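You operate a simulated robot arm through the tools that you are given. There is no shell and no other tool. Be economical: measure what you need, move in short steps, check, and stop when the job is done.

You run a simulated two-armed robot. Do the job below in one go: nothing can be reset, and whatever is moved stays where it is left.

Task
Put the solar lead and AC lead cartons from the drawer in the crate; carry it to the middle table.
Fine: shut the drawer.

The check looks at the end state, three seconds after you hand in, the way a careful person would. Anything else that was tipped, shoved, dropped, spilled or broken makes it a failure.

Robot
Two 7-joint arms with two-finger parallel grippers on one trunk, on a base that drives. Base frame: it is fixed to the floor where the robot stands at the start and does not move with it; the origin is under the middle of the robot, x ahead of it, y to its left, z up. Lengths are in cm, angles in degrees, forces in N, time in s.
The left shoulder is at the start at [5, 17.7, 117.9], the right one opposite. With the tool pointing down near the work surface each hand reaches from about 10 to 64 cm from the robot's upright axis, wherever it stands, measured 20 degrees to its own side. Places, roughly: blue crate [50, -50, 80]; middle table [30, -160, 80]; table drawer [60, 0, 70]. Payload 3.43 kg a hand.
Tool frame (each hand has its own): the origin (TCP) lies between the finger pads and is the grasp point; the fingertips stand 3.4 cm ahead of it; z points along the fingers, y is the line along which they close. The gripper opens to 12.8 cm. The fingers are 2.4 cm wide and 1.2 cm thick; the gripper's body (4.8 by 13 cm) begins 9.6 cm behind the TCP.
Orientation is told as [roll, pitch, yaw] about the base's x, y, z axes, in that order, counted from this pose: with the fingers straight down and closing along the base's y, the tool's x points along the base's -x, its y along +y and its z along -z.

Tools
- The arms move only by the tool play_rows. It takes "left_steps", "right_steps" or both (then of equal length, played together; a hand with none holds still); each is text: rows parted by semicolons, each of 7 numbers parted by spaces: the closure, from 0 (fully open) to 1 (shut), then the shift along the base's x, y, z in cm, then the turn, a rotation vector about the base's x, y, z in degrees. In form: hand dx dy dz wx wy wz; .... A call has 1 to 12 rows; each row shifts and turns the commanded pose from where the row before left it. Each row takes 0.2 s and may step no farther than 5 cm and 8.6 degrees from the row before; otherwise, or with a gripper value out of range, the whole call is refused. A pose out of reach is approached as far as the arm can. The call stops where the force on the tool passes 50 N (or 10 N more than at its start, if that is more) or the arm is blocked; 0.2 s more then pass. Each finger travels about 10.8 cm/s and halts on what it meets, pressing with about 35 N; the grip force reading is that of the motor and also rises with nothing between the fingers. The clock runs only during rows and for 0.2 s after the last one: add rows that do not move to give the fingers time. The reply holds the time, the measured pose of the TCP, the force on the tool along the base axes, the opening and the grip force, in the units named above and with some noise, with the torque about the TCP (base axes, N m) and any sound that the robot's microphone picked up.
- Cameras (640 x 400 px; columns grow to the right, rows downward): "scene" is now at [14.33, -2.52, 131.78]; the picture's right is [-0.32, -0.95, 0.00], its down [-0.74, 0.25, -0.62] and it looks along [0.59, -0.20, -0.79] (base axes); focal length 220 px, centre (320, 200). "left" rides on the left gripper at [7.6, 1.1, -16] in its tool frame; the picture's right is [-0.15, 0.99, 0.00], its down [-0.88, -0.13, -0.46] and it looks along [-0.45, -0.07, 0.89] (tool axes); focal length 234 px, centre (320, 200). "right" rides on the right gripper at [7.6, -1.1, -16] in its tool frame; the picture's right is [0.15, 0.99, 0.00], its down [-0.88, 0.13, -0.46] and it looks along [-0.45, 0.07, 0.89] (tool axes); focal length 234 px, centre (320, 200). There is no depth. A picture from a camera that has moved, and an enlarged one, comes with that camera's place and axes in the base frame and with its lens.
- get_image(camera): a new picture of that camera. The clock stands still meanwhile.
- slide_trunk(by): slides the trunk up (or, below 0, down) by that many cm; the arms and the scene camera ride with it, the base frame stays. It gives what a move gives, with no picture.
- roll_base(legs): drives the robot by 1 to 6 legs, each [ahead, turn to the left] in cm and degrees, along the robot's own axes; the way and the turn of a leg run together, so that a leg with both is an arc; at most 150 cm and 180 degrees a leg. The arms and the cameras ride along, it lands a little off, and it stops where it bumps. It gives what a move gives.
- aim_head(pan, tilt): turns the head with the scene camera to pan (to the left, within 80 degrees either way) and tilt (down, from -29 to 69), counted from straight ahead of the robot. It gives what a move gives.
- inspect(camera, box): a new picture of the part [left, top, right, bottom] of that camera's present view, enlarged. The clock stands still meanwhile.
- hand_in(): hands the job in; it is judged then, once.

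Work in short steps. Places have to be worked out from the pictures, the camera data and where the tool is seen: move nearer, look again, correct. Check each grasp and each placing, and mend what went wrong. You have 120 turns and 108 pictures in all, those below and enlarged ones among them. Open the grippers and draw the arms clear of the work before you hand the job in, unless the task says otherwise; then end with one line.

The tools are called after "Request:" by a JSON object that holds its "method" and its "body". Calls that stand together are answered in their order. play_rows: Moves the arms, as the interface text tells. Its arguments: {"type":"object","properties":{"left_steps":{"type":"string"},"right_steps":{"type":"string"}},"required":[]} The other tools are called the same way: slide_trunk (by) slides the trunk up or down; roll_base (legs) drives the base; aim_head (pan, tilt) turns the head that bears the scene camera; get_image (camera) takes a picture; inspect (camera, box) takes an enlarged picture of a part of a camera's view; hand_in () hands the job in.

At the start:

```text
clock: 0.0
left_position: [43.91, 2.52, 109.23]
left_tcp_rot: [0.0, -0.1, 0.0]
left_wrist_force: [-0.2, 0.1, -0.3]
left_wrist_torque: [-0.01, -0.02, 0.0]
left_grip_width: 12.79
left_grip_force: 0.2
right_position: [29.55, -32.73, 108.67]
right_tcp_rot: [0.0, 0.0, 0.0]
right_wrist_force: [-0.1, 0.0, 0.7]
right_wrist_torque: [-0.02, 0.0, -0.02]
right_grip_width: 12.8
right_grip_force: 0.1
trunk travel left (down, up): [-35.0, 5.1]
robot x, y, heading: [-0.04, -0.44, -0.1]
head pan, tilt: [-18.9, 51.8]
```

scene: 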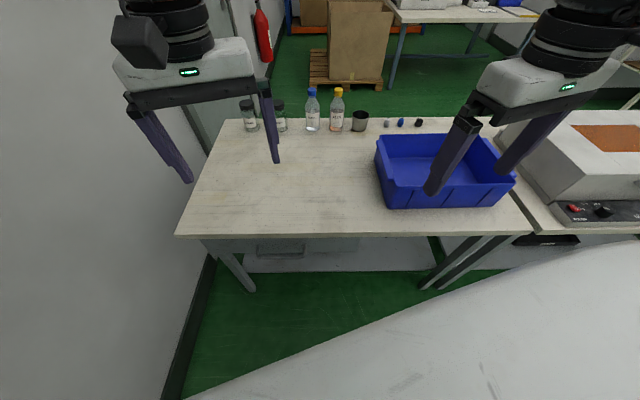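
right: 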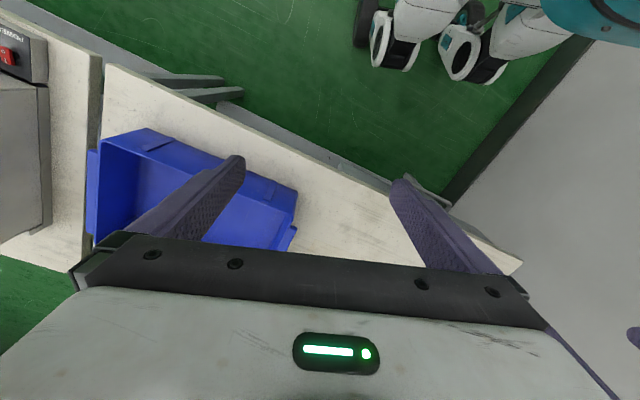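
left: 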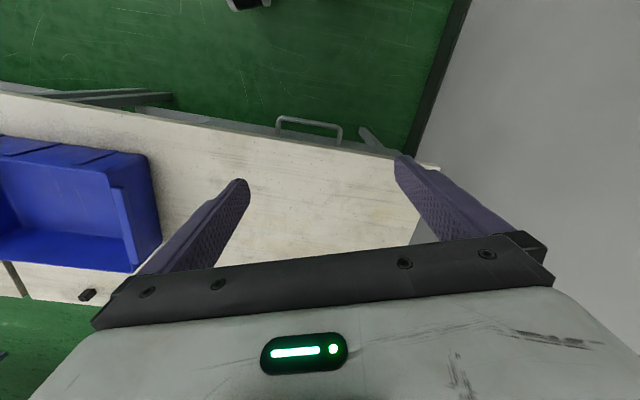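

The table seems turned about -18° to the robot, with a drawer handle under its near edge. I look closer at the handle and around the room.

Request:
{"method": "inspect", "body": {"camera": "left", "box": [220, 80, 460, 230]}}

Request:
{"method": "inspect", "body": {"camera": "scene", "box": [180, 200, 500, 400]}}

Request:
{"method": "aim_head", "body": {"pan": -75, "tilt": 35}}

Request:
{"method": "get_image", "body": {"camera": "scene"}}

```text
2.67 times, centred on (340, 155) of left
camera zoom: at [36.47, 3.52, 125.24], right [0.15, 0.99, 0.0], down [0.88, -0.13, 0.46], along [0.45, -0.07, -0.89], focal length 624 px, centre (267, 320)
```

zoom: 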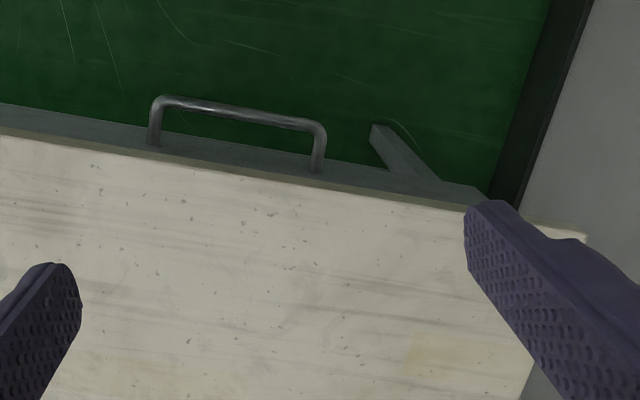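

```text
2.00 times, centred on (340, 300) of scene
camera zoom: at [14.33, -2.52, 131.78], right [-0.32, -0.95, 0.0], down [-0.74, 0.25, -0.62], along [0.59, -0.2, -0.79], focal length 439 px, centre (280, 0)
```

zoom: 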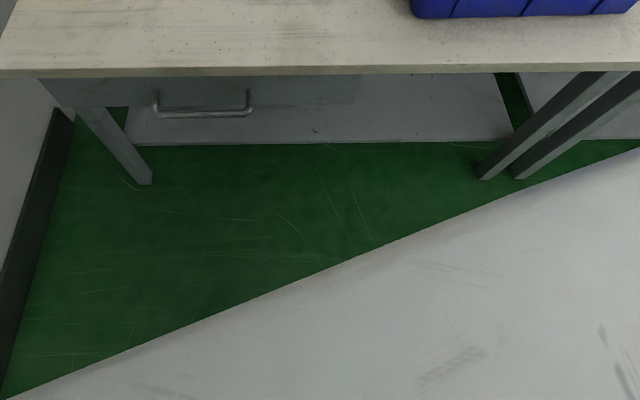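

```text
clock: 1.2
left_position: [44.07, 2.41, 109.14]
left_tcp_rot: [0.0, 0.0, -0.1]
left_wrist_force: [-0.5, -0.1, 0.0]
left_wrist_torque: [-0.03, 0.01, -0.02]
left_grip_width: 12.81
left_grip_force: 0.0
right_position: [29.57, -32.74, 108.72]
right_tcp_rot: [-0.1, 0.0, 0.0]
right_wrist_force: [0.1, 0.6, -0.5]
right_wrist_torque: [0.03, 0.01, 0.01]
right_grip_width: 12.78
right_grip_force: 0.1
trunk travel left (down, up): [-35.0, 5.1]
robot x, y, heading: [-0.08, 0.38, -0.1]
head pan, tilt: [-75.0, 35.0]
```

```text
102 pictures are left
camera scene: at [9.49, -8.58, 134.19], right [-0.97, -0.26, 0.0], down [-0.15, 0.55, -0.82], along [0.21, -0.79, -0.57], focal length 220 px, centre (320, 200)
```

scene: 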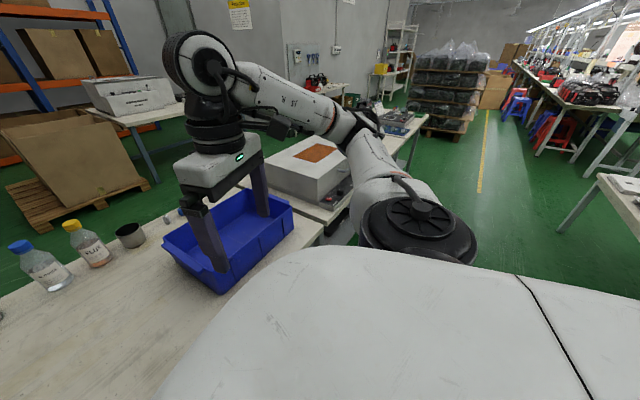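

The handle triangulates to about (44.3, -0.3, 69.7), its bar along 18° off the y axis. I turn the left hand +71.6° so that it closes across the bar, and look from above it.

Request:
{"method": "play_rows", "body": {"left_steps": "0.3 0 -0.3 -1 0 0 8; 0.5 0 -0.3 -2 0 0 8; 0.6 0 -0.3 -2 0 0 8; 0.6 0 -0.3 -2 0 0 8; 0.6 0 -0.3 -2 0 0 8; 0.6 0 -0.3 -2 0 0 8; 0.6 0 -0.3 -2 0 0 8; 0.6 0 -0.3 -2 0 0 8; 0.6 0 -0.3 -2 0 0 7.6; 0.6 0 0 0 0 0 0"}}

Request:
{"method": "get_image", "body": {"camera": "left"}}

Request:
{"method": "aim_head", "body": {"pan": 0, "tilt": 60}}

Request:
{"method": "get_image", "body": {"camera": "scene"}}

```text
clock: 3.5
left_position: [44.07, -0.12, 92.19]
left_tcp_rot: [0.0, 0.0, 71.8]
left_wrist_force: [0.2, 0.4, -0.3]
left_wrist_torque: [-0.01, -0.02, 0.01]
left_grip_width: 5.11
left_grip_force: 0.2
right_position: [29.55, -32.62, 108.68]
right_tcp_rot: [0.0, -0.1, 0.0]
right_wrist_force: [0.2, 0.0, 0.1]
right_wrist_torque: [0.01, -0.02, 0.03]
right_grip_width: 12.78
right_grip_force: 0.0
trunk travel left (down, up): [-35.0, 5.1]
robot x, y, heading: [0.15, 0.3, -0.2]
head pan, tilt: [-75.0, 35.0]
```

```text
101 pictures are left
camera left: at [40.6, -7.07, 108.23], right [-0.89, 0.45, 0.0], down [0.4, 0.8, 0.46], along [0.2, 0.41, -0.89], focal length 234 px, centre (320, 200)
```

left: 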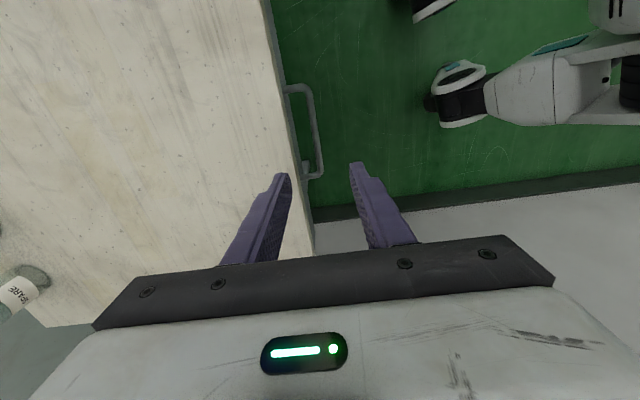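

```text
clock: 4.9
left_position: [43.97, -0.3, 92.13]
left_tcp_rot: [-0.1, 0.1, 71.5]
left_wrist_force: [-0.3, 0.7, -0.1]
left_wrist_torque: [-0.03, 0.02, -0.06]
left_grip_width: 5.11
left_grip_force: 0.1
right_position: [29.55, -32.71, 108.74]
right_tcp_rot: [0.0, -0.1, 0.0]
right_wrist_force: [0.4, 0.3, -0.3]
right_wrist_torque: [0.05, 0.01, 0.04]
right_grip_width: 12.8
right_grip_force: 0.1
trunk travel left (down, up): [-35.0, 5.1]
robot x, y, heading: [0.17, 0.25, 0.3]
head pan, tilt: [0.0, 60.0]
```

```text
100 pictures are left
camera scene: at [13.87, -0.09, 130.76], right [0.0, -1.0, 0.0], down [-0.87, 0.0, -0.5], along [0.5, 0.0, -0.87], focal length 220 px, centre (320, 200)
```

scene: 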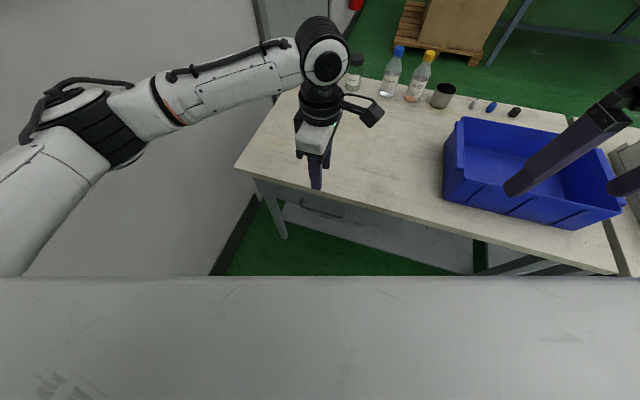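

The bar centre is confirmed at (44.3, -0.3, 69.7) with 4 cm of gap to the table edge. I narrow the opening to about 3.8 cm and go down over the bar.

Request:
{"method": "play_rows", "body": {"left_steps": "0.7 0 0 -3 0 0 0; 0.7 0 0 -4 0 0 0; 0.7 0 0 -4 0 0 0; 0.7 0 0 -4 0 0 0; 0.7 0 0 -3 0 0 0; 0.7 0 0 -2 0 0 0; 0.7 0 0 -1.6 0 0 0; 0.7 0 0 0 0 0 0"}}

Request:
{"method": "get_image", "body": {"camera": "left"}}

```text
clock: 6.7
left_position: [44.03, -0.19, 70.64]
left_tcp_rot: [0.1, 0.0, 71.6]
left_wrist_force: [-0.4, -0.5, -0.6]
left_wrist_torque: [-0.03, 0.0, 0.0]
left_grip_width: 3.85
left_grip_force: 0.2
right_position: [29.54, -32.66, 108.65]
right_tcp_rot: [0.0, 0.0, 0.0]
right_wrist_force: [-0.7, -0.6, 0.0]
right_wrist_torque: [0.0, -0.01, -0.03]
right_grip_width: 12.81
right_grip_force: 0.0
trunk travel left (down, up): [-35.0, 5.1]
robot x, y, heading: [-0.1, -0.25, -0.1]
head pan, tilt: [0.0, 60.0]
```

```text
99 pictures are left
camera left: at [40.57, -7.1, 86.63], right [-0.89, 0.45, 0.0], down [0.4, 0.79, 0.46], along [0.21, 0.41, -0.89], focal length 234 px, centre (320, 200)
```

left: 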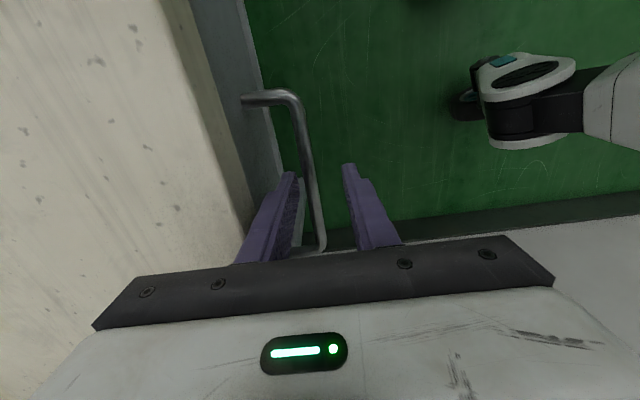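

The bar runs between the fingers. I close on it and check.

Request:
{"method": "play_rows", "body": {"left_steps": "0.85 0 0 0 0 0 0; 1 0 0 0 0 0 0; 1 0 0 0 0 0 0; 1 0 0 0 0 0 0"}}

```text
clock: 7.7
left_position: [44.03, -0.31, 71.01]
left_tcp_rot: [-0.5, 0.0, 71.5]
left_wrist_force: [4.2, 2.1, 34.3]
left_wrist_torque: [0.15, -0.23, -0.31]
left_grip_width: 0.0
left_grip_force: 32.9
right_position: [29.33, -32.56, 108.81]
right_tcp_rot: [0.0, -0.1, 0.0]
right_wrist_force: [0.3, 0.2, -0.3]
right_wrist_torque: [-0.02, 0.02, -0.05]
right_grip_width: 12.78
right_grip_force: 0.0
trunk travel left (down, up): [-35.0, 5.1]
robot x, y, heading: [0.08, 0.09, -0.0]
head pan, tilt: [0.0, 60.0]
```

The fingers shut above the bar and it pushes them up, so the bar lies lower than judged. I reopen and look.

Request:
{"method": "play_rows", "body": {"left_steps": "0.85 0 0 0 0 0 0; 0.7 0 0 0 0 0 0; 0.7 0 0 0 0 0 0"}}

Request:
{"method": "inspect", "body": {"camera": "left", "box": [220, 80, 420, 260]}}

Request:
{"method": "inspect", "body": {"camera": "scene", "box": [240, 120, 400, 220]}}

```text
clock: 8.2
left_position: [43.99, -0.22, 70.54]
left_tcp_rot: [0.3, 0.2, 71.5]
left_wrist_force: [0.8, -0.3, 0.1]
left_wrist_torque: [0.05, 0.04, 0.01]
left_grip_width: 3.85
left_grip_force: 0.2
right_position: [29.83, -32.57, 108.46]
right_tcp_rot: [-0.1, 0.1, 0.0]
right_wrist_force: [0.8, 0.4, -0.2]
right_wrist_torque: [0.01, 0.06, 0.01]
right_grip_width: 12.78
right_grip_force: 0.0
trunk travel left (down, up): [-35.0, 5.1]
robot x, y, heading: [0.03, 0.1, 0.1]
head pan, tilt: [0.0, 60.0]
stopped in row 2 (left hand): the force on the tool passed its limit (the readings are from after the stop); the commanded pose is now the measured one
```

```text
2.22 times, centred on (320, 170) of left
camera zoom: at [40.65, -7.16, 86.69], right [-0.89, 0.45, 0.01], down [0.41, 0.79, 0.45], along [0.2, 0.41, -0.89], focal length 520 px, centre (320, 267)
```

zoom: 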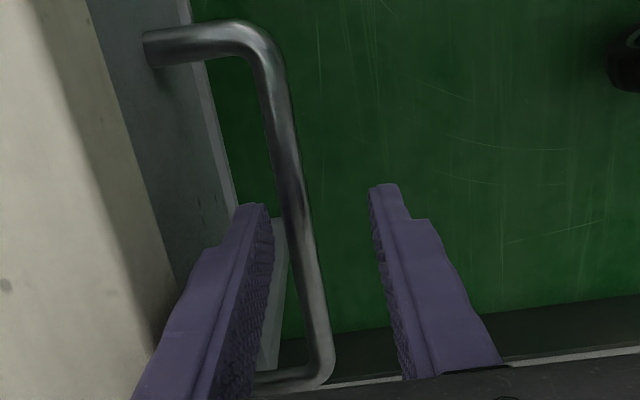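

```text
4.00 times, centred on (320, 170) of scene
camera zoom: at [14.04, -0.1, 130.63], right [0.0, -1.0, 0.0], down [-0.87, 0.0, -0.5], along [0.5, 0.0, -0.87], focal length 879 px, centre (320, 320)
```

zoom: 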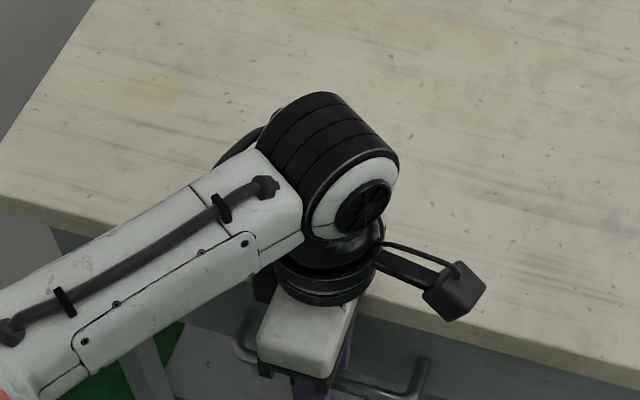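

Re-triangulated, the bar is nearer z≈67 at (44.9, -0.3). I tilt the hand 15° so its body stays clear of the table edge, then go down further over the bar.

Request:
{"method": "play_rows", "body": {"left_steps": "0.72 0 0 3 0 0 0; 0.75 0 0 2 -2.36 -7.12 0; 0.75 0.5 0 0 -2.36 -7.12 0; 0.75 0 0 -3 0 0 0; 0.75 0.2 0 -2 0 0 0; 0.75 0 0 -2 0 0 0; 0.75 0 0 -2 0 0 0; 0.75 0 0 0 0 0 0"}}

Request:
{"method": "get_image", "body": {"camera": "left"}}

```text
clock: 10.0
left_position: [44.53, -0.22, 66.77]
left_tcp_rot: [-14.8, 0.0, 71.5]
left_wrist_force: [0.6, -0.1, -0.1]
left_wrist_torque: [0.0, -0.01, -0.04]
left_grip_width: 3.21
left_grip_force: 0.1
right_position: [29.65, -32.58, 108.64]
right_tcp_rot: [0.0, 0.0, 0.0]
right_wrist_force: [0.3, 0.3, -0.7]
right_wrist_torque: [-0.02, 0.03, -0.01]
right_grip_width: 12.78
right_grip_force: 0.1
trunk travel left (down, up): [-35.0, 5.1]
robot x, y, heading: [0.05, 0.14, 0.1]
head pan, tilt: [0.0, 60.0]
```

```text
96 pictures are left
camera left: at [37.31, -5.84, 82.09], right [-0.86, 0.44, -0.25], down [0.29, 0.83, 0.47], along [0.42, 0.34, -0.84], focal length 234 px, centre (320, 200)
```

left: 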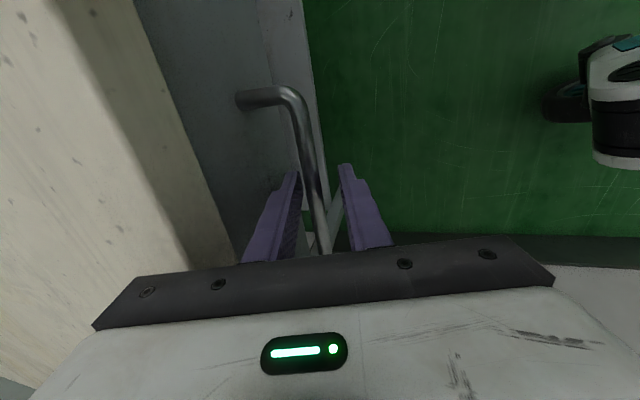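

The bar is well between the fingers now; I close again.

Request:
{"method": "play_rows", "body": {"left_steps": "0.85 0 0 0 0 0 0; 1 0 0 0 0 0 0; 1 0 0 0 0 0 0; 1 0 0 0 0 0 0"}}

Request:
{"method": "get_image", "body": {"camera": "left"}}

```text
clock: 11.0
left_position: [44.61, -0.31, 66.98]
left_tcp_rot: [-14.8, 0.2, 71.5]
left_wrist_force: [3.3, -1.8, 7.7]
left_wrist_torque: [-0.42, 0.12, 1.08]
left_grip_width: 1.17
left_grip_force: 45.1
right_position: [29.5, -32.61, 108.77]
right_tcp_rot: [0.0, 0.0, 0.0]
right_wrist_force: [-0.4, -0.8, 0.0]
right_wrist_torque: [0.01, -0.02, 0.0]
right_grip_width: 12.8
right_grip_force: 0.0
trunk travel left (down, up): [-35.0, 5.1]
robot x, y, heading: [0.07, -0.2, 0.0]
head pan, tilt: [0.0, 60.0]
```

```text
95 pictures are left
camera left: at [37.36, -5.86, 82.21], right [-0.86, 0.44, -0.25], down [0.29, 0.83, 0.47], along [0.42, 0.33, -0.84], focal length 234 px, centre (320, 200)
```

left: 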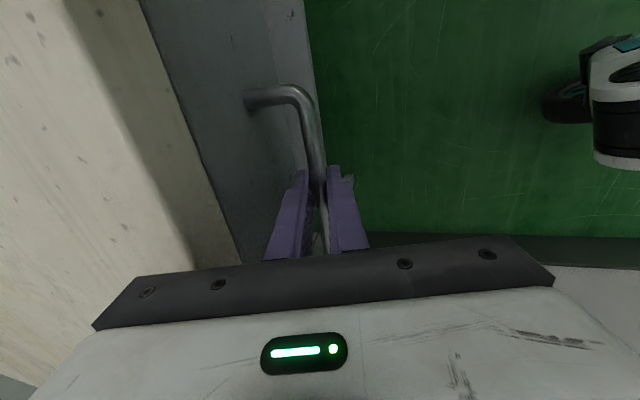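

Gripped (1.17 cm bar). I pull slowly along the drawer's axis.

Request:
{"method": "play_rows", "body": {"left_steps": "1 -0.95 0.32 0 0 0 0; 1 -1.9 0.63 0 0 0 0; 1 -1.9 0.63 0 0 0 0; 1 -1.9 0.63 0 0 0 0; 1 -1.9 0.63 0 0 0 0; 1 0 0 0 0 0 0"}}

Request:
{"method": "get_image", "body": {"camera": "left"}}

```text
clock: 12.3
left_position: [44.93, 4.89, 72.16]
left_tcp_rot: [-23.7, -5.3, 72.6]
left_wrist_force: [0.0, 0.5, -0.9]
left_wrist_torque: [0.02, 0.0, 0.03]
left_grip_width: 0.02
left_grip_force: 33.2
right_position: [29.71, -32.61, 108.71]
right_tcp_rot: [0.0, 0.0, 0.1]
right_wrist_force: [0.1, -0.6, 0.0]
right_wrist_torque: [-0.03, -0.02, -0.01]
right_grip_width: 12.79
right_grip_force: 0.1
trunk travel left (down, up): [-35.0, 5.1]
robot x, y, heading: [0.43, -0.27, 0.0]
head pan, tilt: [0.0, 60.0]
stopped in row 6 (left hand): the arm was blocked; the commanded pose is now the measured one
```

```text
94 pictures are left
camera left: at [35.21, -1.34, 85.78], right [-0.81, 0.44, -0.38], down [0.19, 0.81, 0.55], along [0.56, 0.37, -0.74], focal length 234 px, centre (320, 200)
```

left: 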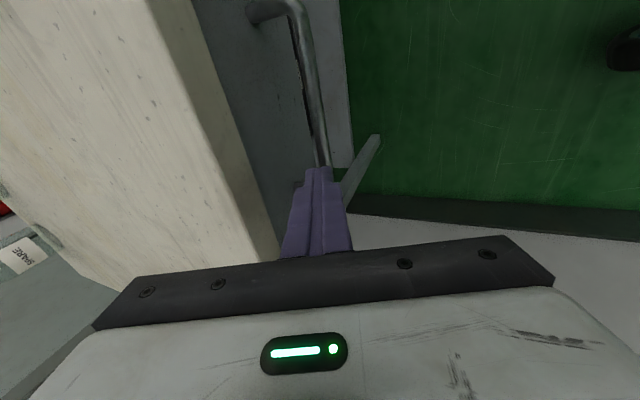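

The hand slipped off along the bar. I look at how the drawer and arm stand.

Request:
{"method": "aim_head", "body": {"pan": 0, "tilt": 66}}

Request:
{"method": "get_image", "body": {"camera": "scene"}}

Request:
{"method": "inspect", "body": {"camera": "left", "box": [200, 0, 440, 150]}}

```text
clock: 12.9
left_position: [44.86, 4.85, 72.09]
left_tcp_rot: [-23.6, -5.3, 72.7]
left_wrist_force: [-0.3, 0.7, 1.2]
left_wrist_torque: [0.0, 0.03, 0.0]
left_grip_width: 0.0
left_grip_force: 33.7
right_position: [29.65, -32.48, 108.8]
right_tcp_rot: [0.0, 0.0, 0.0]
right_wrist_force: [-0.1, -0.1, 1.1]
right_wrist_torque: [0.0, 0.01, 0.0]
right_grip_width: 12.82
right_grip_force: 0.1
trunk travel left (down, up): [-35.0, 5.1]
robot x, y, heading: [-0.16, 0.4, 0.1]
head pan, tilt: [0.0, 66.0]
```

```text
93 pictures are left
camera scene: at [13.14, -0.03, 130.1], right [0.0, -1.0, 0.0], down [-0.91, 0.0, -0.41], along [0.41, 0.0, -0.91], focal length 220 px, centre (320, 200)
```

scene: 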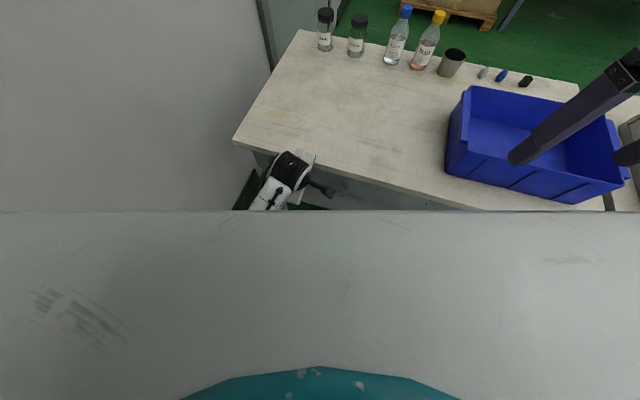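

```text
2.67 times, centred on (320, 75) of left
camera zoom: at [35.18, -1.37, 85.72], right [-0.81, 0.44, -0.38], down [0.19, 0.81, 0.55], along [0.56, 0.37, -0.74], focal length 624 px, centre (320, 533)
```

zoom: 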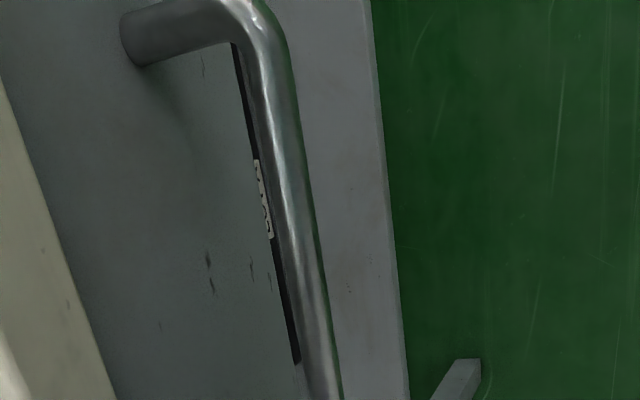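

A dark label shows behind the bar. I raise the hand and draw it back in free air to see whether the arm tracks, and to clear the view.

Request:
{"method": "play_rows", "body": {"left_steps": "0.9 0 0 3 0 0 0; 0.8 0 0 4 0 0 0; 0.8 -2 0.6 3 2.6 6 0; 0.8 -3 1 1 2.6 6 0; 0.8 -3 1 0 2 5 0; 0.8 -3 1 0 0 0 0; 0.8 -3 1 0 0 0 0; 0.8 -3 1 0 0 0 0; 0.8 0 0 0 0 0 0"}}

Request:
{"method": "get_image", "body": {"camera": "left"}}

```text
clock: 13.7
left_position: [44.31, 13.19, 77.44]
left_tcp_rot: [-17.6, -15.5, 73.0]
left_wrist_force: [0.3, 0.5, 0.9]
left_wrist_torque: [0.0, -0.02, 0.03]
left_grip_width: 2.56
left_grip_force: 0.1
right_position: [29.64, -32.58, 108.76]
right_tcp_rot: [0.1, 0.0, 0.2]
right_wrist_force: [0.0, 0.2, -0.5]
right_wrist_torque: [-0.03, -0.05, 0.01]
right_grip_width: 12.82
right_grip_force: 0.1
trunk travel left (down, up): [-35.0, 5.1]
robot x, y, heading: [-0.14, -0.17, 0.0]
head pan, tilt: [0.0, 66.0]
stopped in row 3 (left hand): the arm was blocked; the commanded pose is now the measured one
```

```text
91 pictures are left
camera left: at [35.31, 4.1, 89.89], right [-0.84, 0.49, -0.25], down [0.2, 0.69, 0.69], along [0.51, 0.53, -0.68], focal length 234 px, centre (320, 200)
```

left: 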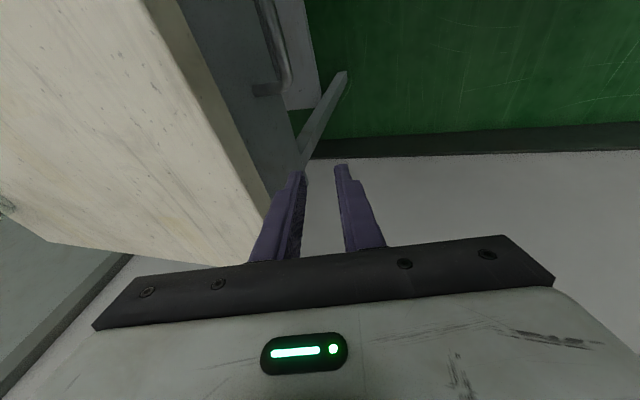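

The arm itself is against a limit in this wrist turn. I unwind the yaw and tilt while rising; I'll rather hook the bar with closed fingers at a natural yaw.

Request:
{"method": "play_rows", "body": {"left_steps": "0.8 0 0 1 0 0 -8; 0.8 0 0 1 0 0 -8; 0.8 0 -1 2 0 0 -8; 0.8 0 -1 2 0 0 -8; 0.8 0 -1 2 0 0 -8; 0.8 0 -1 2 0 0 -8; 0.8 0 0 2 0 0 -8; 0.8 0 0 2 0 0 -8"}}

Request:
{"method": "aim_head", "body": {"pan": 0, "tilt": 50}}

Request:
{"method": "get_image", "body": {"camera": "scene"}}

```text
clock: 15.5
left_position: [44.14, 9.21, 91.47]
left_tcp_rot: [-17.6, -15.3, 8.8]
left_wrist_force: [0.0, -0.2, -0.3]
left_wrist_torque: [0.0, -0.01, 0.01]
left_grip_width: 2.57
left_grip_force: 0.0
right_position: [29.68, -32.62, 108.68]
right_tcp_rot: [0.0, 0.1, 0.0]
right_wrist_force: [-0.6, 0.0, 0.4]
right_wrist_torque: [-0.03, -0.02, -0.04]
right_grip_width: 12.81
right_grip_force: 0.0
trunk travel left (down, up): [-35.0, 5.1]
robot x, y, heading: [0.24, -0.28, -0.1]
head pan, tilt: [0.0, 66.0]
```

```text
clock: 16.3
left_position: [44.11, 9.23, 91.5]
left_tcp_rot: [-17.5, -15.5, 9.0]
left_wrist_force: [0.2, 0.1, -0.1]
left_wrist_torque: [-0.01, -0.01, -0.01]
left_grip_width: 2.59
left_grip_force: 0.0
right_position: [29.62, -32.53, 108.7]
right_tcp_rot: [0.1, 0.0, 0.0]
right_wrist_force: [0.0, -0.4, 0.3]
right_wrist_torque: [-0.01, -0.03, 0.01]
right_grip_width: 12.8
right_grip_force: 0.0
trunk travel left (down, up): [-35.0, 5.1]
robot x, y, heading: [-0.01, -0.05, 0.5]
head pan, tilt: [0.0, 50.0]
```

```text
90 pictures are left
camera scene: at [14.9, -0.03, 132.01], right [0.0, -1.0, 0.0], down [-0.77, 0.0, -0.64], along [0.64, 0.0, -0.77], focal length 220 px, centre (320, 200)
```

scene: 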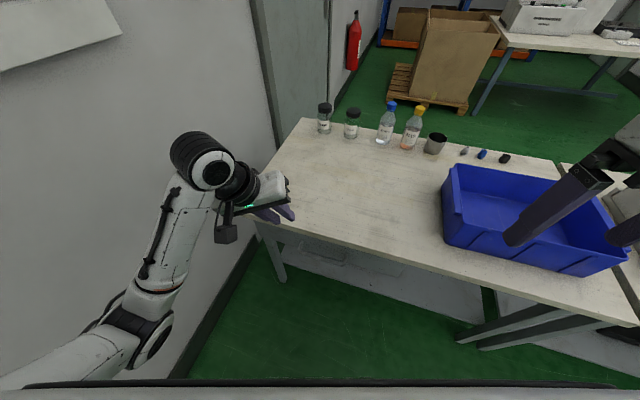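

The left elbow has been fouling the wall to the left. I straighten and raise the left hand, then I'll shift the robot to the right and square it to the table.

Request:
{"method": "play_rows", "body": {"left_steps": "0.8 -1 0 3 0 0 -8.6; 0.8 -1 0 3 0 7.7 0; 0.8 -1 0 3 0 7.7 0; 0.8 -1 0 3 8.5 0 0; 0.8 -1 0 3 8.5 0 0; 1 -2 0 4 0 0 0; 1 -2 0 2 0 0 0; 1 0 0 0 0 0 0"}}

Request:
{"method": "roll_base", "body": {"legs": [[0, -60], [20, 0], [0, 41.6]]}}

Request:
{"method": "aim_head", "body": {"pan": 0, "tilt": 55}}

Request:
{"method": "get_image", "body": {"camera": "scene"}}

```text
clock: 18.1
left_position: [34.96, 9.17, 112.55]
left_tcp_rot: [-0.5, -0.1, 0.4]
left_wrist_force: [0.0, 1.0, 0.3]
left_wrist_torque: [-0.02, -0.01, 0.0]
left_grip_width: 0.01
left_grip_force: 32.8
right_position: [29.57, -32.56, 108.76]
right_tcp_rot: [-0.1, 0.0, -0.1]
right_wrist_force: [-0.3, -0.2, -0.5]
right_wrist_torque: [0.04, 0.03, -0.01]
right_grip_width: 12.81
right_grip_force: 0.1
trunk travel left (down, up): [-35.0, 5.1]
robot x, y, heading: [0.07, -0.06, 0.3]
head pan, tilt: [0.0, 50.0]
```

```text
clock: 24.2
left_position: [46.08, -19.51, 112.49]
left_tcp_rot: [-0.6, -0.1, -18.0]
left_wrist_force: [0.6, -0.2, -0.1]
left_wrist_torque: [-0.02, 0.02, 0.02]
left_grip_width: 0.0
left_grip_force: 32.7
right_position: [27.89, -57.37, 108.75]
right_tcp_rot: [0.0, 0.0, -18.4]
right_wrist_force: [-0.2, -0.4, 0.5]
right_wrist_torque: [0.01, 0.0, -0.03]
right_grip_width: 12.78
right_grip_force: 0.1
trunk travel left (down, up): [-35.0, 5.1]
robot x, y, heading: [9.39, -17.12, -18.0]
head pan, tilt: [0.0, 50.0]
```

```text
clock: 24.9
left_position: [46.1, -19.49, 112.5]
left_tcp_rot: [-0.5, -0.2, -17.9]
left_wrist_force: [0.5, -0.7, -0.4]
left_wrist_torque: [-0.01, 0.02, 0.02]
left_grip_width: 0.0
left_grip_force: 33.2
right_position: [27.79, -57.52, 108.74]
right_tcp_rot: [-0.1, 0.0, -18.4]
right_wrist_force: [-0.4, -0.5, 0.6]
right_wrist_torque: [0.0, 0.01, 0.04]
right_grip_width: 12.83
right_grip_force: 0.2
trunk travel left (down, up): [-35.0, 5.1]
robot x, y, heading: [9.55, -17.08, -18.1]
head pan, tilt: [0.0, 55.0]
```

```text
89 pictures are left
camera scene: at [23.68, -21.7, 131.37], right [-0.31, -0.95, 0.0], down [-0.78, 0.26, -0.57], along [0.54, -0.18, -0.82], focal length 220 px, centre (320, 200)
```

scene: 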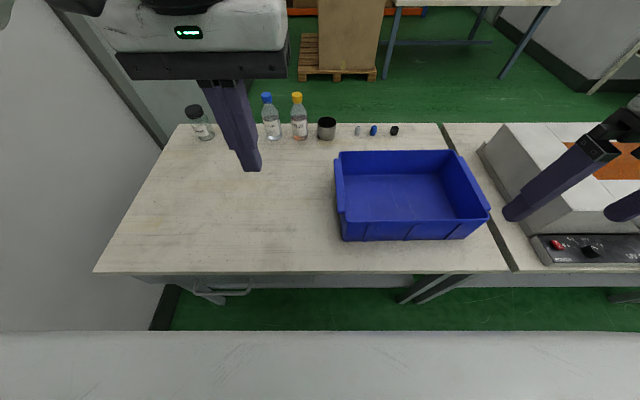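

Squared to the table. I reverse 17 cm to have room for the drawer.

Request:
{"method": "roll_base", "body": {"legs": [[-17, 0]]}}

Request:
{"method": "get_image", "body": {"camera": "scene"}}

```text
clock: 26.3
left_position: [30.0, -14.3, 112.5]
left_tcp_rot: [-0.5, -0.2, -18.0]
left_wrist_force: [0.1, -0.5, -0.1]
left_wrist_torque: [0.0, -0.02, -0.05]
left_grip_width: 0.01
left_grip_force: 32.9
right_position: [11.58, -52.1, 108.59]
right_tcp_rot: [0.1, 0.0, -18.4]
right_wrist_force: [-0.4, -0.6, -0.7]
right_wrist_torque: [-0.05, -0.03, -0.01]
right_grip_width: 12.85
right_grip_force: 0.0
trunk travel left (down, up): [-35.0, 5.1]
robot x, y, heading: [-6.07, -11.96, -18.2]
head pan, tilt: [0.0, 55.0]
```

```text
88 pictures are left
camera scene: at [7.59, -16.37, 131.38], right [-0.31, -0.95, 0.0], down [-0.78, 0.26, -0.57], along [0.55, -0.18, -0.82], focal length 220 px, centre (320, 200)
```

scene: 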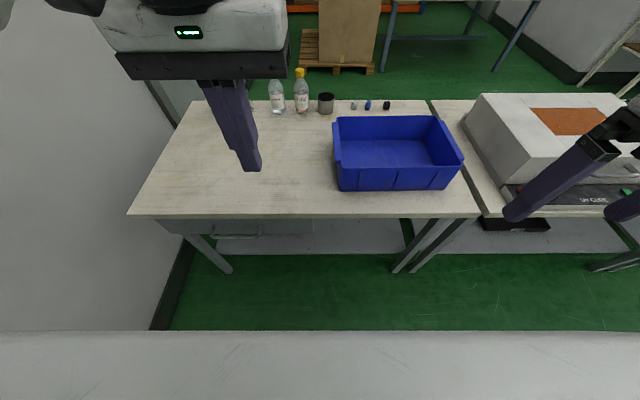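

Request:
{"method": "inspect", "body": {"camera": "scene", "box": [180, 205, 300, 280]}}

```text
5.33 times, centred on (240, 242) of scene
camera zoom: at [7.59, -16.37, 131.38], right [-0.31, -0.95, 0.0], down [-0.78, 0.26, -0.57], along [0.55, -0.18, -0.82], focal length 1172 px, centre (747, -27)
```

zoom: 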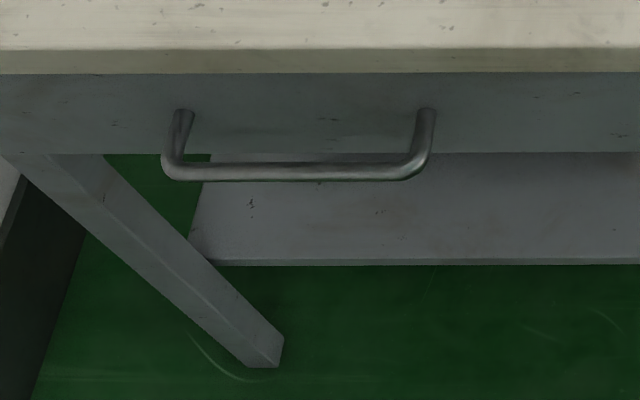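

Bar centre now reads (45.3, -0.2, 67), table top ≈74. I bring the closed left fingers above the gap behind the bar at (47.2, -0.9).

Request:
{"method": "play_rows", "body": {"left_steps": "1 2.87 2.23 -3.2 0 0 0; 1 2.87 2.23 -3.2 0 0 0; 1 2.87 2.23 -3.2 0 0 0; 1 2.87 2.23 -3.2 0 0 0; 1 2.87 2.23 -3.2 0 0 0; 1 2.87 2.23 -3.2 0 0 0; 1 0 0 -4 0 0 0; 1 0 0 -4 0 0 0; 1 0 0 -2 0 0 0; 1 0 0 0 0 0 0"}}

Request:
{"method": "get_image", "body": {"camera": "left"}}

Request:
{"method": "inspect", "body": {"camera": "scene", "box": [160, 150, 320, 250]}}

```text
clock: 28.5
left_position: [47.31, -0.83, 83.26]
left_tcp_rot: [-0.5, -0.2, -18.0]
left_wrist_force: [-1.1, -0.2, 0.1]
left_wrist_torque: [0.03, 0.0, -0.02]
left_grip_width: 0.0
left_grip_force: 33.3
right_position: [11.77, -52.21, 108.74]
right_tcp_rot: [0.1, 0.0, -18.5]
right_wrist_force: [0.3, 0.5, 0.2]
right_wrist_torque: [-0.02, 0.0, -0.02]
right_grip_width: 12.78
right_grip_force: 0.1
trunk travel left (down, up): [-35.0, 5.1]
robot x, y, heading: [-5.97, -12.03, -18.3]
head pan, tilt: [0.0, 55.0]
```

```text
86 pictures are left
camera left: at [40.6, 2.72, 99.29], right [0.45, 0.9, -0.01], down [0.8, -0.39, 0.46], along [0.41, -0.21, -0.89], focal length 234 px, centre (320, 200)
```

left: 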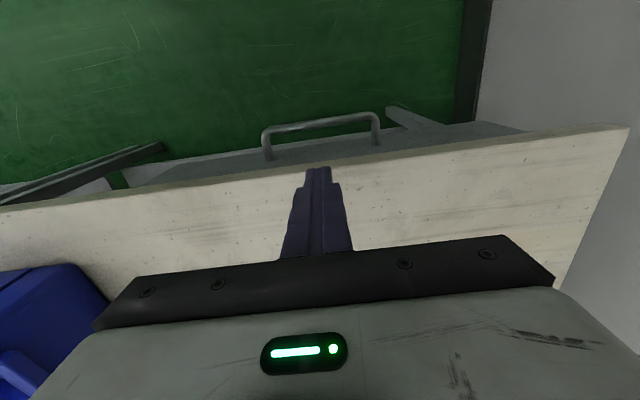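

```text
4.00 times, centred on (240, 200) of scene
camera zoom: at [7.66, -16.39, 131.37], right [-0.31, -0.95, 0.0], down [-0.78, 0.26, -0.57], along [0.54, -0.18, -0.82], focal length 879 px, centre (640, 200)
```

zoom: 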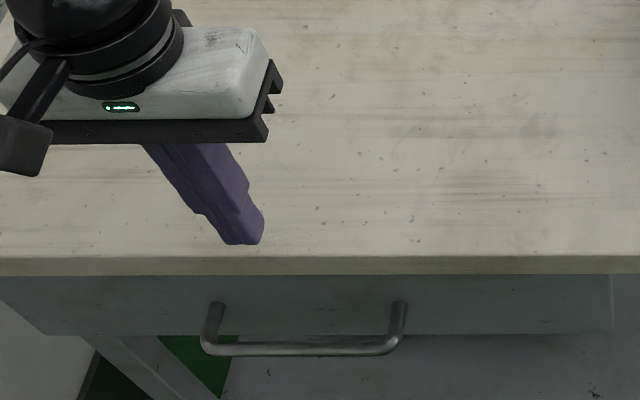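

The bar was gripped at n≈42.4, so the gap behind it is only about 2.9 cm: too tight for 2.4 cm wide fingers. Now that the wall is farther off, I turn the hand +89° in the air and rehearse the pull above the bar.

Request:
{"method": "play_rows", "body": {"left_steps": "0.9 -0.4 0.2 0.5 0 0 8.2; 0.8 -0.4 0.2 0.5 0 0 8.2; 0.75 -0.4 0.2 0.5 0 0 8.2; 0.75 -0.4 0.2 0.5 0 0 8.2; 0.75 -0.4 0.2 0 0 0 8.2; 0.75 -0.4 0.2 0 0 0 8.2; 0.75 0 0 0 0 0 8.2; 0.75 0 0 0 0 0 8.2; 0.75 0 0 0 0 0 8.2; 0.75 0 0 0 0 0 8.2; 0.75 0 0 0 0 0 7.6; 0.75 0 0 0 0 0 0"}}

Request:
{"method": "play_rows", "body": {"left_steps": "0.75 -2.37 0.79 0 0 0 0; 0.75 -2.37 0.79 0 0 0 0; 0.75 -2.37 0.79 0 0 0 0; 0.75 -2.37 0.79 0 0 0 0; 0.75 -2.37 0.79 0 0 0 0; 0.75 -2.37 0.79 -1 0 0 0; 0.75 -2.37 0.79 -3 0 0 0; 0.75 -2.37 0.79 -3 0 0 0; 0.75 0 0 0 0 0 0"}}

Request:
{"method": "get_image", "body": {"camera": "scene"}}

```text
clock: 31.1
left_position: [44.85, 0.32, 85.24]
left_tcp_rot: [-0.5, -0.1, 71.7]
left_wrist_force: [-1.1, 0.8, -0.3]
left_wrist_torque: [0.01, -0.03, -0.02]
left_grip_width: 3.2
left_grip_force: 0.0
right_position: [11.8, -52.16, 108.66]
right_tcp_rot: [0.0, 0.0, -18.3]
right_wrist_force: [-0.5, -0.5, 0.4]
right_wrist_torque: [0.03, 0.02, 0.01]
right_grip_width: 12.82
right_grip_force: 0.0
trunk travel left (down, up): [-35.0, 5.1]
robot x, y, heading: [-6.05, -11.84, -18.4]
head pan, tilt: [0.0, 55.0]
```

```text
clock: 33.1
left_position: [25.93, 6.68, 78.38]
left_tcp_rot: [-0.5, -0.3, 71.6]
left_wrist_force: [0.0, -1.0, 0.4]
left_wrist_torque: [-0.02, 0.02, 0.0]
left_grip_width: 3.19
left_grip_force: 0.1
right_position: [11.78, -52.16, 108.75]
right_tcp_rot: [0.0, 0.0, -18.3]
right_wrist_force: [-0.1, -0.8, 0.0]
right_wrist_torque: [0.03, -0.01, 0.0]
right_grip_width: 12.79
right_grip_force: 0.1
trunk travel left (down, up): [-35.0, 5.1]
robot x, y, heading: [-5.5, -11.81, -18.5]
head pan, tilt: [0.0, 55.0]
```

```text
84 pictures are left
camera scene: at [7.67, -16.4, 131.37], right [-0.31, -0.95, 0.0], down [-0.78, 0.26, -0.57], along [0.54, -0.18, -0.82], focal length 220 px, centre (320, 200)
```

scene: 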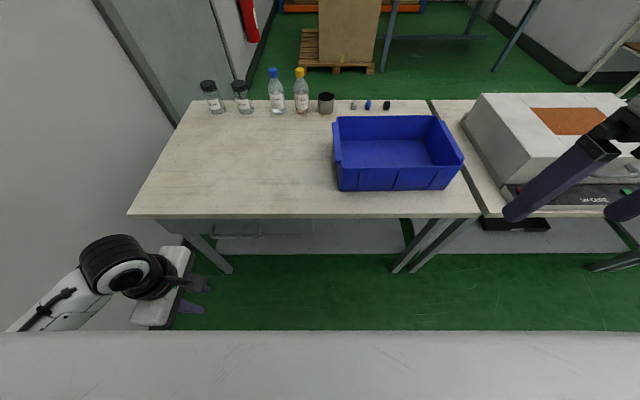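

The pull path is free here. I return over the bar, tilt 15° as before, descend and grip.

Request:
{"method": "play_rows", "body": {"left_steps": "0.75 2.33 -0.87 1 0 0 0; 0.75 2.33 -0.87 1 0 0 0; 0.75 2.33 -0.87 0 0 0 0; 0.75 2.33 -0.87 0 0 0 0; 0.75 2.33 -0.87 0 -2.36 -7.12 0; 0.75 2.33 -0.87 0 -2.36 -7.12 0; 0.75 2.33 -0.87 0 0 0 0; 0.75 2.35 -0.88 0 0 0 0; 0.75 0 0 0 0 0 0"}}

Request:
{"method": "get_image", "body": {"camera": "left"}}

```text
clock: 35.1
left_position: [44.67, -0.22, 80.26]
left_tcp_rot: [-15.5, -0.2, 71.6]
left_wrist_force: [-0.4, 0.3, -0.1]
left_wrist_torque: [-0.04, 0.0, 0.02]
left_grip_width: 3.19
left_grip_force: 0.0
right_position: [11.7, -52.08, 108.71]
right_tcp_rot: [0.0, 0.1, -18.2]
right_wrist_force: [-0.6, -1.0, -1.3]
right_wrist_torque: [0.0, -0.02, 0.04]
right_grip_width: 12.81
right_grip_force: 0.0
trunk travel left (down, up): [-35.0, 5.1]
robot x, y, heading: [-5.87, -11.85, -18.4]
head pan, tilt: [0.0, 55.0]
```

```text
83 pictures are left
camera left: at [37.22, -5.88, 95.51], right [-0.86, 0.44, -0.26], down [0.28, 0.83, 0.48], along [0.43, 0.33, -0.84], focal length 234 px, centre (320, 200)
```

left: 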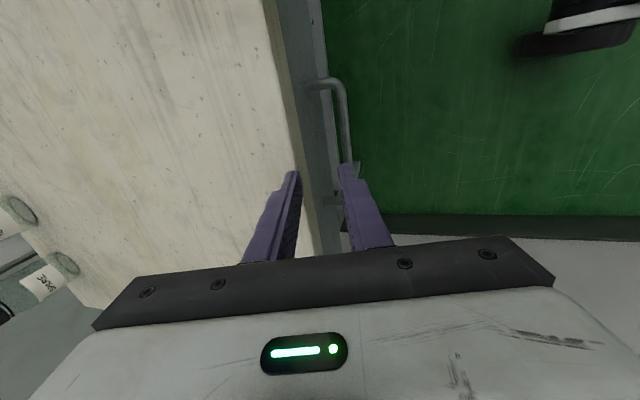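

Request:
{"method": "play_rows", "body": {"left_steps": "0.76 -0.3 0.1 -3 0 0 0; 0.76 0 0 -3 0 0 0; 0.76 0 0 -3 0 0 0; 0.76 0 0 -2 0 0 0; 0.76 0.2 -0.07 -2.6 0 0 0; 0.76 0 0 0 0 0 0"}}

Request:
{"method": "get_image", "body": {"camera": "left"}}

```text
clock: 36.5
left_position: [44.4, -0.34, 66.72]
left_tcp_rot: [-15.6, -0.1, 71.7]
left_wrist_force: [0.1, 0.3, 0.3]
left_wrist_torque: [-0.01, -0.02, 0.0]
left_grip_width: 3.07
left_grip_force: 0.2
right_position: [11.78, -52.1, 108.78]
right_tcp_rot: [0.0, 0.1, -18.3]
right_wrist_force: [0.3, -0.5, 0.6]
right_wrist_torque: [-0.03, -0.02, -0.02]
right_grip_width: 12.8
right_grip_force: 0.1
trunk travel left (down, up): [-35.0, 5.1]
robot x, y, heading: [-6.15, -11.64, -18.1]
head pan, tilt: [0.0, 55.0]
```

```text
82 pictures are left
camera left: at [37.02, -5.92, 81.91], right [-0.86, 0.44, -0.26], down [0.28, 0.83, 0.48], along [0.43, 0.33, -0.84], focal length 234 px, centre (320, 200)
```

left: 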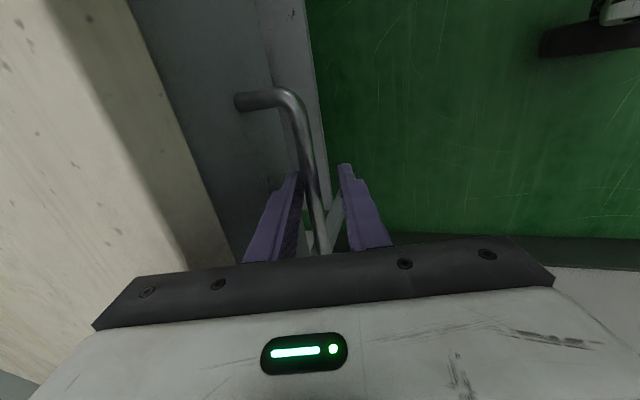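

Bar between the fingers; I close and start a gentle pull.

Request:
{"method": "play_rows", "body": {"left_steps": "0.88 0 0 0 0 0 0; 1 0 0 0 0 0 0; 1 0 0 0 0 0 0; 1 -0.5 0.16 0 0 0 0; 1 -0.95 0.32 0 0 0 0; 1 -0.95 0.32 0 0 0 0; 1 -0.95 0.32 0 0 0 0; 1 0 0 0 0 0 0"}}

Request:
{"method": "get_image", "body": {"camera": "left"}}

```text
clock: 38.3
left_position: [41.17, 0.66, 66.92]
left_tcp_rot: [-15.7, -0.2, 71.6]
left_wrist_force: [-1.2, -1.9, 21.5]
left_wrist_torque: [-0.28, 0.1, 1.01]
left_grip_width: 1.14
left_grip_force: 44.5
right_position: [11.7, -52.17, 108.63]
right_tcp_rot: [0.2, -0.1, -18.4]
right_wrist_force: [-0.7, 0.4, -0.6]
right_wrist_torque: [0.04, 0.0, -0.03]
right_grip_width: 12.79
right_grip_force: 0.1
trunk travel left (down, up): [-35.0, 5.1]
robot x, y, heading: [-5.93, -11.61, -18.2]
head pan, tilt: [0.0, 55.0]
```

```text
81 pictures are left
camera left: at [33.66, -4.83, 82.05], right [-0.86, 0.44, -0.27], down [0.28, 0.83, 0.48], along [0.43, 0.33, -0.84], focal length 234 px, centre (320, 200)
```

left: 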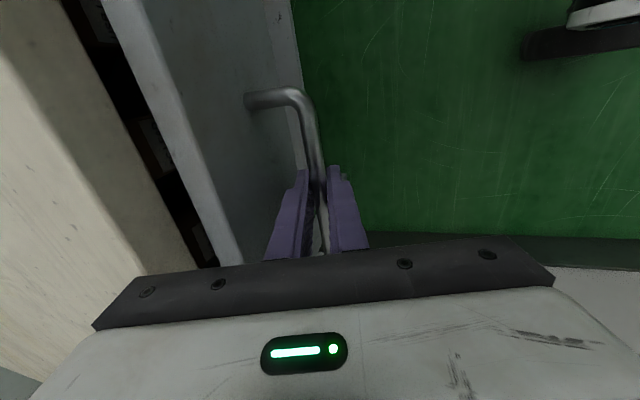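

The drawer opens. I pull it a further 15 cm.

Request:
{"method": "play_rows", "body": {"left_steps": "1 -1.42 0.47 -0.1 0 0 0; 1 -1.42 0.47 -0.1 0 0 0; 1 -1.42 0.47 -0.1 0 0 0; 1 -1.42 0.47 0 0 0 0; 1 -1.42 0.47 0 0 0 0; 1 -1.42 0.47 0 0 0 0; 1 -1.42 0.47 0 0 0 0; 1 -1.42 0.47 0 0 0 0; 1 -1.42 0.47 0 0 0 0; 1 -1.42 0.47 0 0 0 0; 1 0 0 0 0 0 0"}}

Request:
{"method": "get_image", "body": {"camera": "scene"}}

```text
clock: 40.7
left_position: [28.96, 9.42, 67.13]
left_tcp_rot: [-15.7, -6.6, 66.8]
left_wrist_force: [0.2, -4.3, 9.6]
left_wrist_torque: [-0.39, 0.2, 1.07]
left_grip_width: 1.44
left_grip_force: 44.8
right_position: [11.86, -52.08, 108.7]
right_tcp_rot: [0.1, -0.1, -18.3]
right_wrist_force: [0.4, 0.3, 0.3]
right_wrist_torque: [-0.05, 0.01, -0.05]
right_grip_width: 12.82
right_grip_force: 0.1
trunk travel left (down, up): [-35.0, 5.1]
robot x, y, heading: [-5.63, -12.18, -18.6]
head pan, tilt: [0.0, 55.0]
stopped in row 11 (left hand): the arm was blocked; the commanded pose is now the measured one
```

```text
80 pictures are left
camera scene: at [7.62, -16.46, 131.38], right [-0.31, -0.95, 0.0], down [-0.78, 0.26, -0.57], along [0.54, -0.18, -0.82], focal length 220 px, centre (320, 200)
```

scene: 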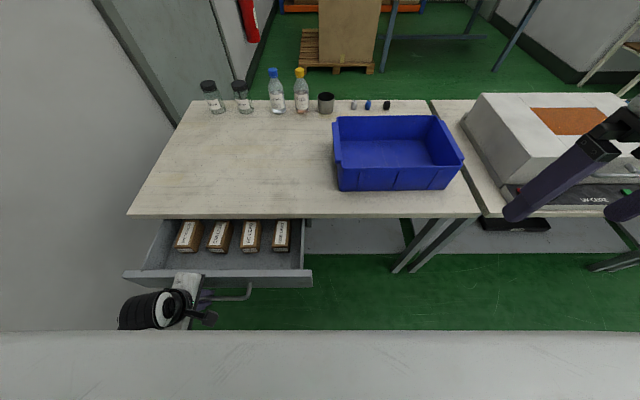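

The drawer is open about 13 cm, showing four cartons. I zoom in on the labels.

Request:
{"method": "inspect", "body": {"camera": "scene", "box": [120, 200, 320, 325]}}

Request:
{"method": "inspect", "body": {"camera": "scene", "box": [165, 208, 305, 260]}}

```text
3.20 times, centred on (220, 262) of scene
camera zoom: at [7.62, -16.46, 131.38], right [-0.31, -0.95, 0.0], down [-0.78, 0.26, -0.57], along [0.54, -0.18, -0.82], focal length 703 px, centre (640, 0)
```

zoom: 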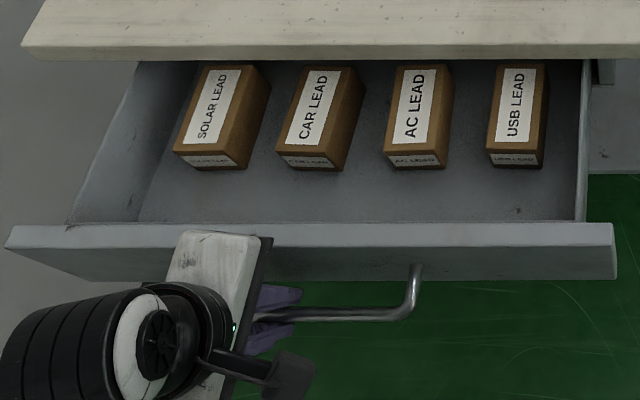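

```text
4.57 times, centred on (235, 234) of scene
camera zoom: at [7.62, -16.46, 131.38], right [-0.31, -0.95, 0.0], down [-0.78, 0.26, -0.57], along [0.54, -0.18, -0.82], focal length 1004 px, centre (709, 45)
```

zoom: 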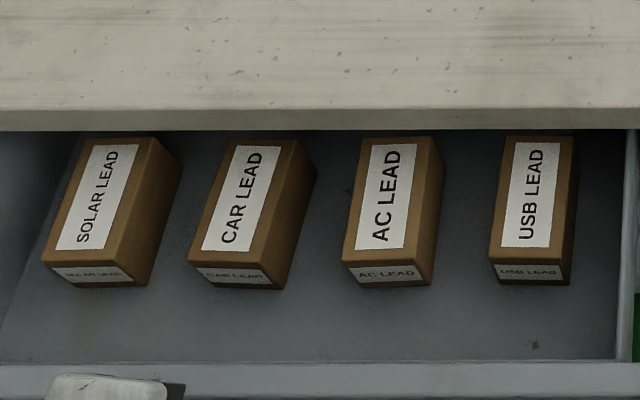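

SOLAR LEAD is leftmost and AC LEAD third. I release the handle and rise clear.

Request:
{"method": "play_rows", "body": {"left_steps": "0.88 0 0 0 0 0 0; 0.76 0 0 0 0 0 0; 0.76 0 0 0 0 0 0; 0.76 0 0 2 0 0 0; 0.76 0 0 2 0 0 0; 0.76 0 0 3 0 0 0; 0.76 0 0 4 0 0 0; 0.76 0 0 4 0 0 0"}}

```text
clock: 42.4
left_position: [30.66, 14.11, 80.45]
left_tcp_rot: [-13.0, -15.8, 62.8]
left_wrist_force: [-0.2, 0.2, 0.5]
left_wrist_torque: [-0.01, 0.0, 0.01]
left_grip_width: 3.08
left_grip_force: 0.0
left hand out of reach, approached as far as the arm can: row 8
right_position: [11.71, -52.11, 108.81]
right_tcp_rot: [0.0, 0.0, -18.4]
right_wrist_force: [-1.0, -0.2, -0.1]
right_wrist_torque: [0.06, -0.01, -0.02]
right_grip_width: 12.82
right_grip_force: 0.1
trunk travel left (down, up): [-35.0, 5.1]
robot x, y, heading: [-6.02, -12.06, -18.1]
head pan, tilt: [0.0, 55.0]
stopped in row 8 (left hand): the arm was blocked; the commanded pose is now the measured one
```

Clear of the handle. I unwind the yaw to square with the table and straighten the hand.

Request:
{"method": "play_rows", "body": {"left_steps": "0.7 0 -1 1 0 0 -8.1; 0.6 0 -1 1 0 0 -8.1; 0.5 0 -1 1 0 0 -8.1; 0.5 0 -1 1 0 0 -8.1; 0.5 0 -1 1 0 0 -8.1; 0.5 0 0 1 0 0 -8.1; 0.5 0 0 1 0 0 -8.1; 0.5 0 0 1 0 0 -8.1; 0.5 0 0 1 0 0 -8.1; 0.5 0 0 1 0 0 -8.1"}}

Request:
{"method": "play_rows", "body": {"left_steps": "0.4 0 0 0 2.44 7.51 0; 0.4 0 0 0 2.44 7.51 0; 0.4 0 0 0 6.18 -2 0; 0.4 0 0 0 6.18 -2 0; 0.4 0 0 0 0 0 0"}}

Request:
{"method": "get_image", "body": {"camera": "left"}}

```text
clock: 44.6
left_position: [33.24, 9.37, 88.62]
left_tcp_rot: [-13.1, -15.7, -18.4]
left_wrist_force: [-0.1, 0.2, 0.1]
left_wrist_torque: [0.01, 0.01, 0.01]
left_grip_width: 6.38
left_grip_force: 0.0
left hand out of reach, approached as far as the arm can: row 1, 2, 3, 4, 5
right_position: [11.81, -52.17, 108.74]
right_tcp_rot: [0.0, 0.0, -18.3]
right_wrist_force: [0.5, 0.5, 0.0]
right_wrist_torque: [-0.03, 0.0, 0.0]
right_grip_width: 12.82
right_grip_force: 0.0
trunk travel left (down, up): [-35.0, 5.1]
robot x, y, heading: [-5.98, -11.95, -18.3]
head pan, tilt: [0.0, 55.0]
```

```text
clock: 45.8
left_position: [33.12, 9.39, 88.68]
left_tcp_rot: [-0.1, 0.2, -18.1]
left_wrist_force: [0.5, 0.0, 0.6]
left_wrist_torque: [0.02, 0.03, -0.02]
left_grip_width: 7.67
left_grip_force: 0.0
right_position: [11.76, -52.22, 108.74]
right_tcp_rot: [0.0, 0.1, -18.3]
right_wrist_force: [-0.2, -0.4, -0.3]
right_wrist_torque: [0.02, -0.01, -0.02]
right_grip_width: 12.79
right_grip_force: 0.1
trunk travel left (down, up): [-35.0, 5.1]
robot x, y, heading: [-6.13, -11.63, -18.4]
head pan, tilt: [0.0, 55.0]
```

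```text
77 pictures are left
camera left: at [26.43, 12.77, 104.7], right [0.45, 0.89, 0.0], down [0.8, -0.4, 0.45], along [0.4, -0.2, -0.89], focal length 234 px, centre (320, 200)
```

left: 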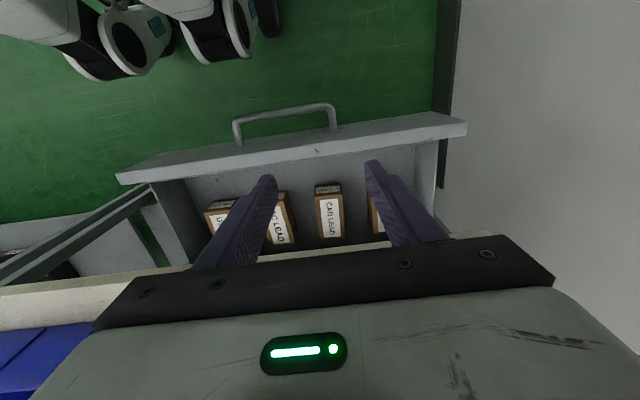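

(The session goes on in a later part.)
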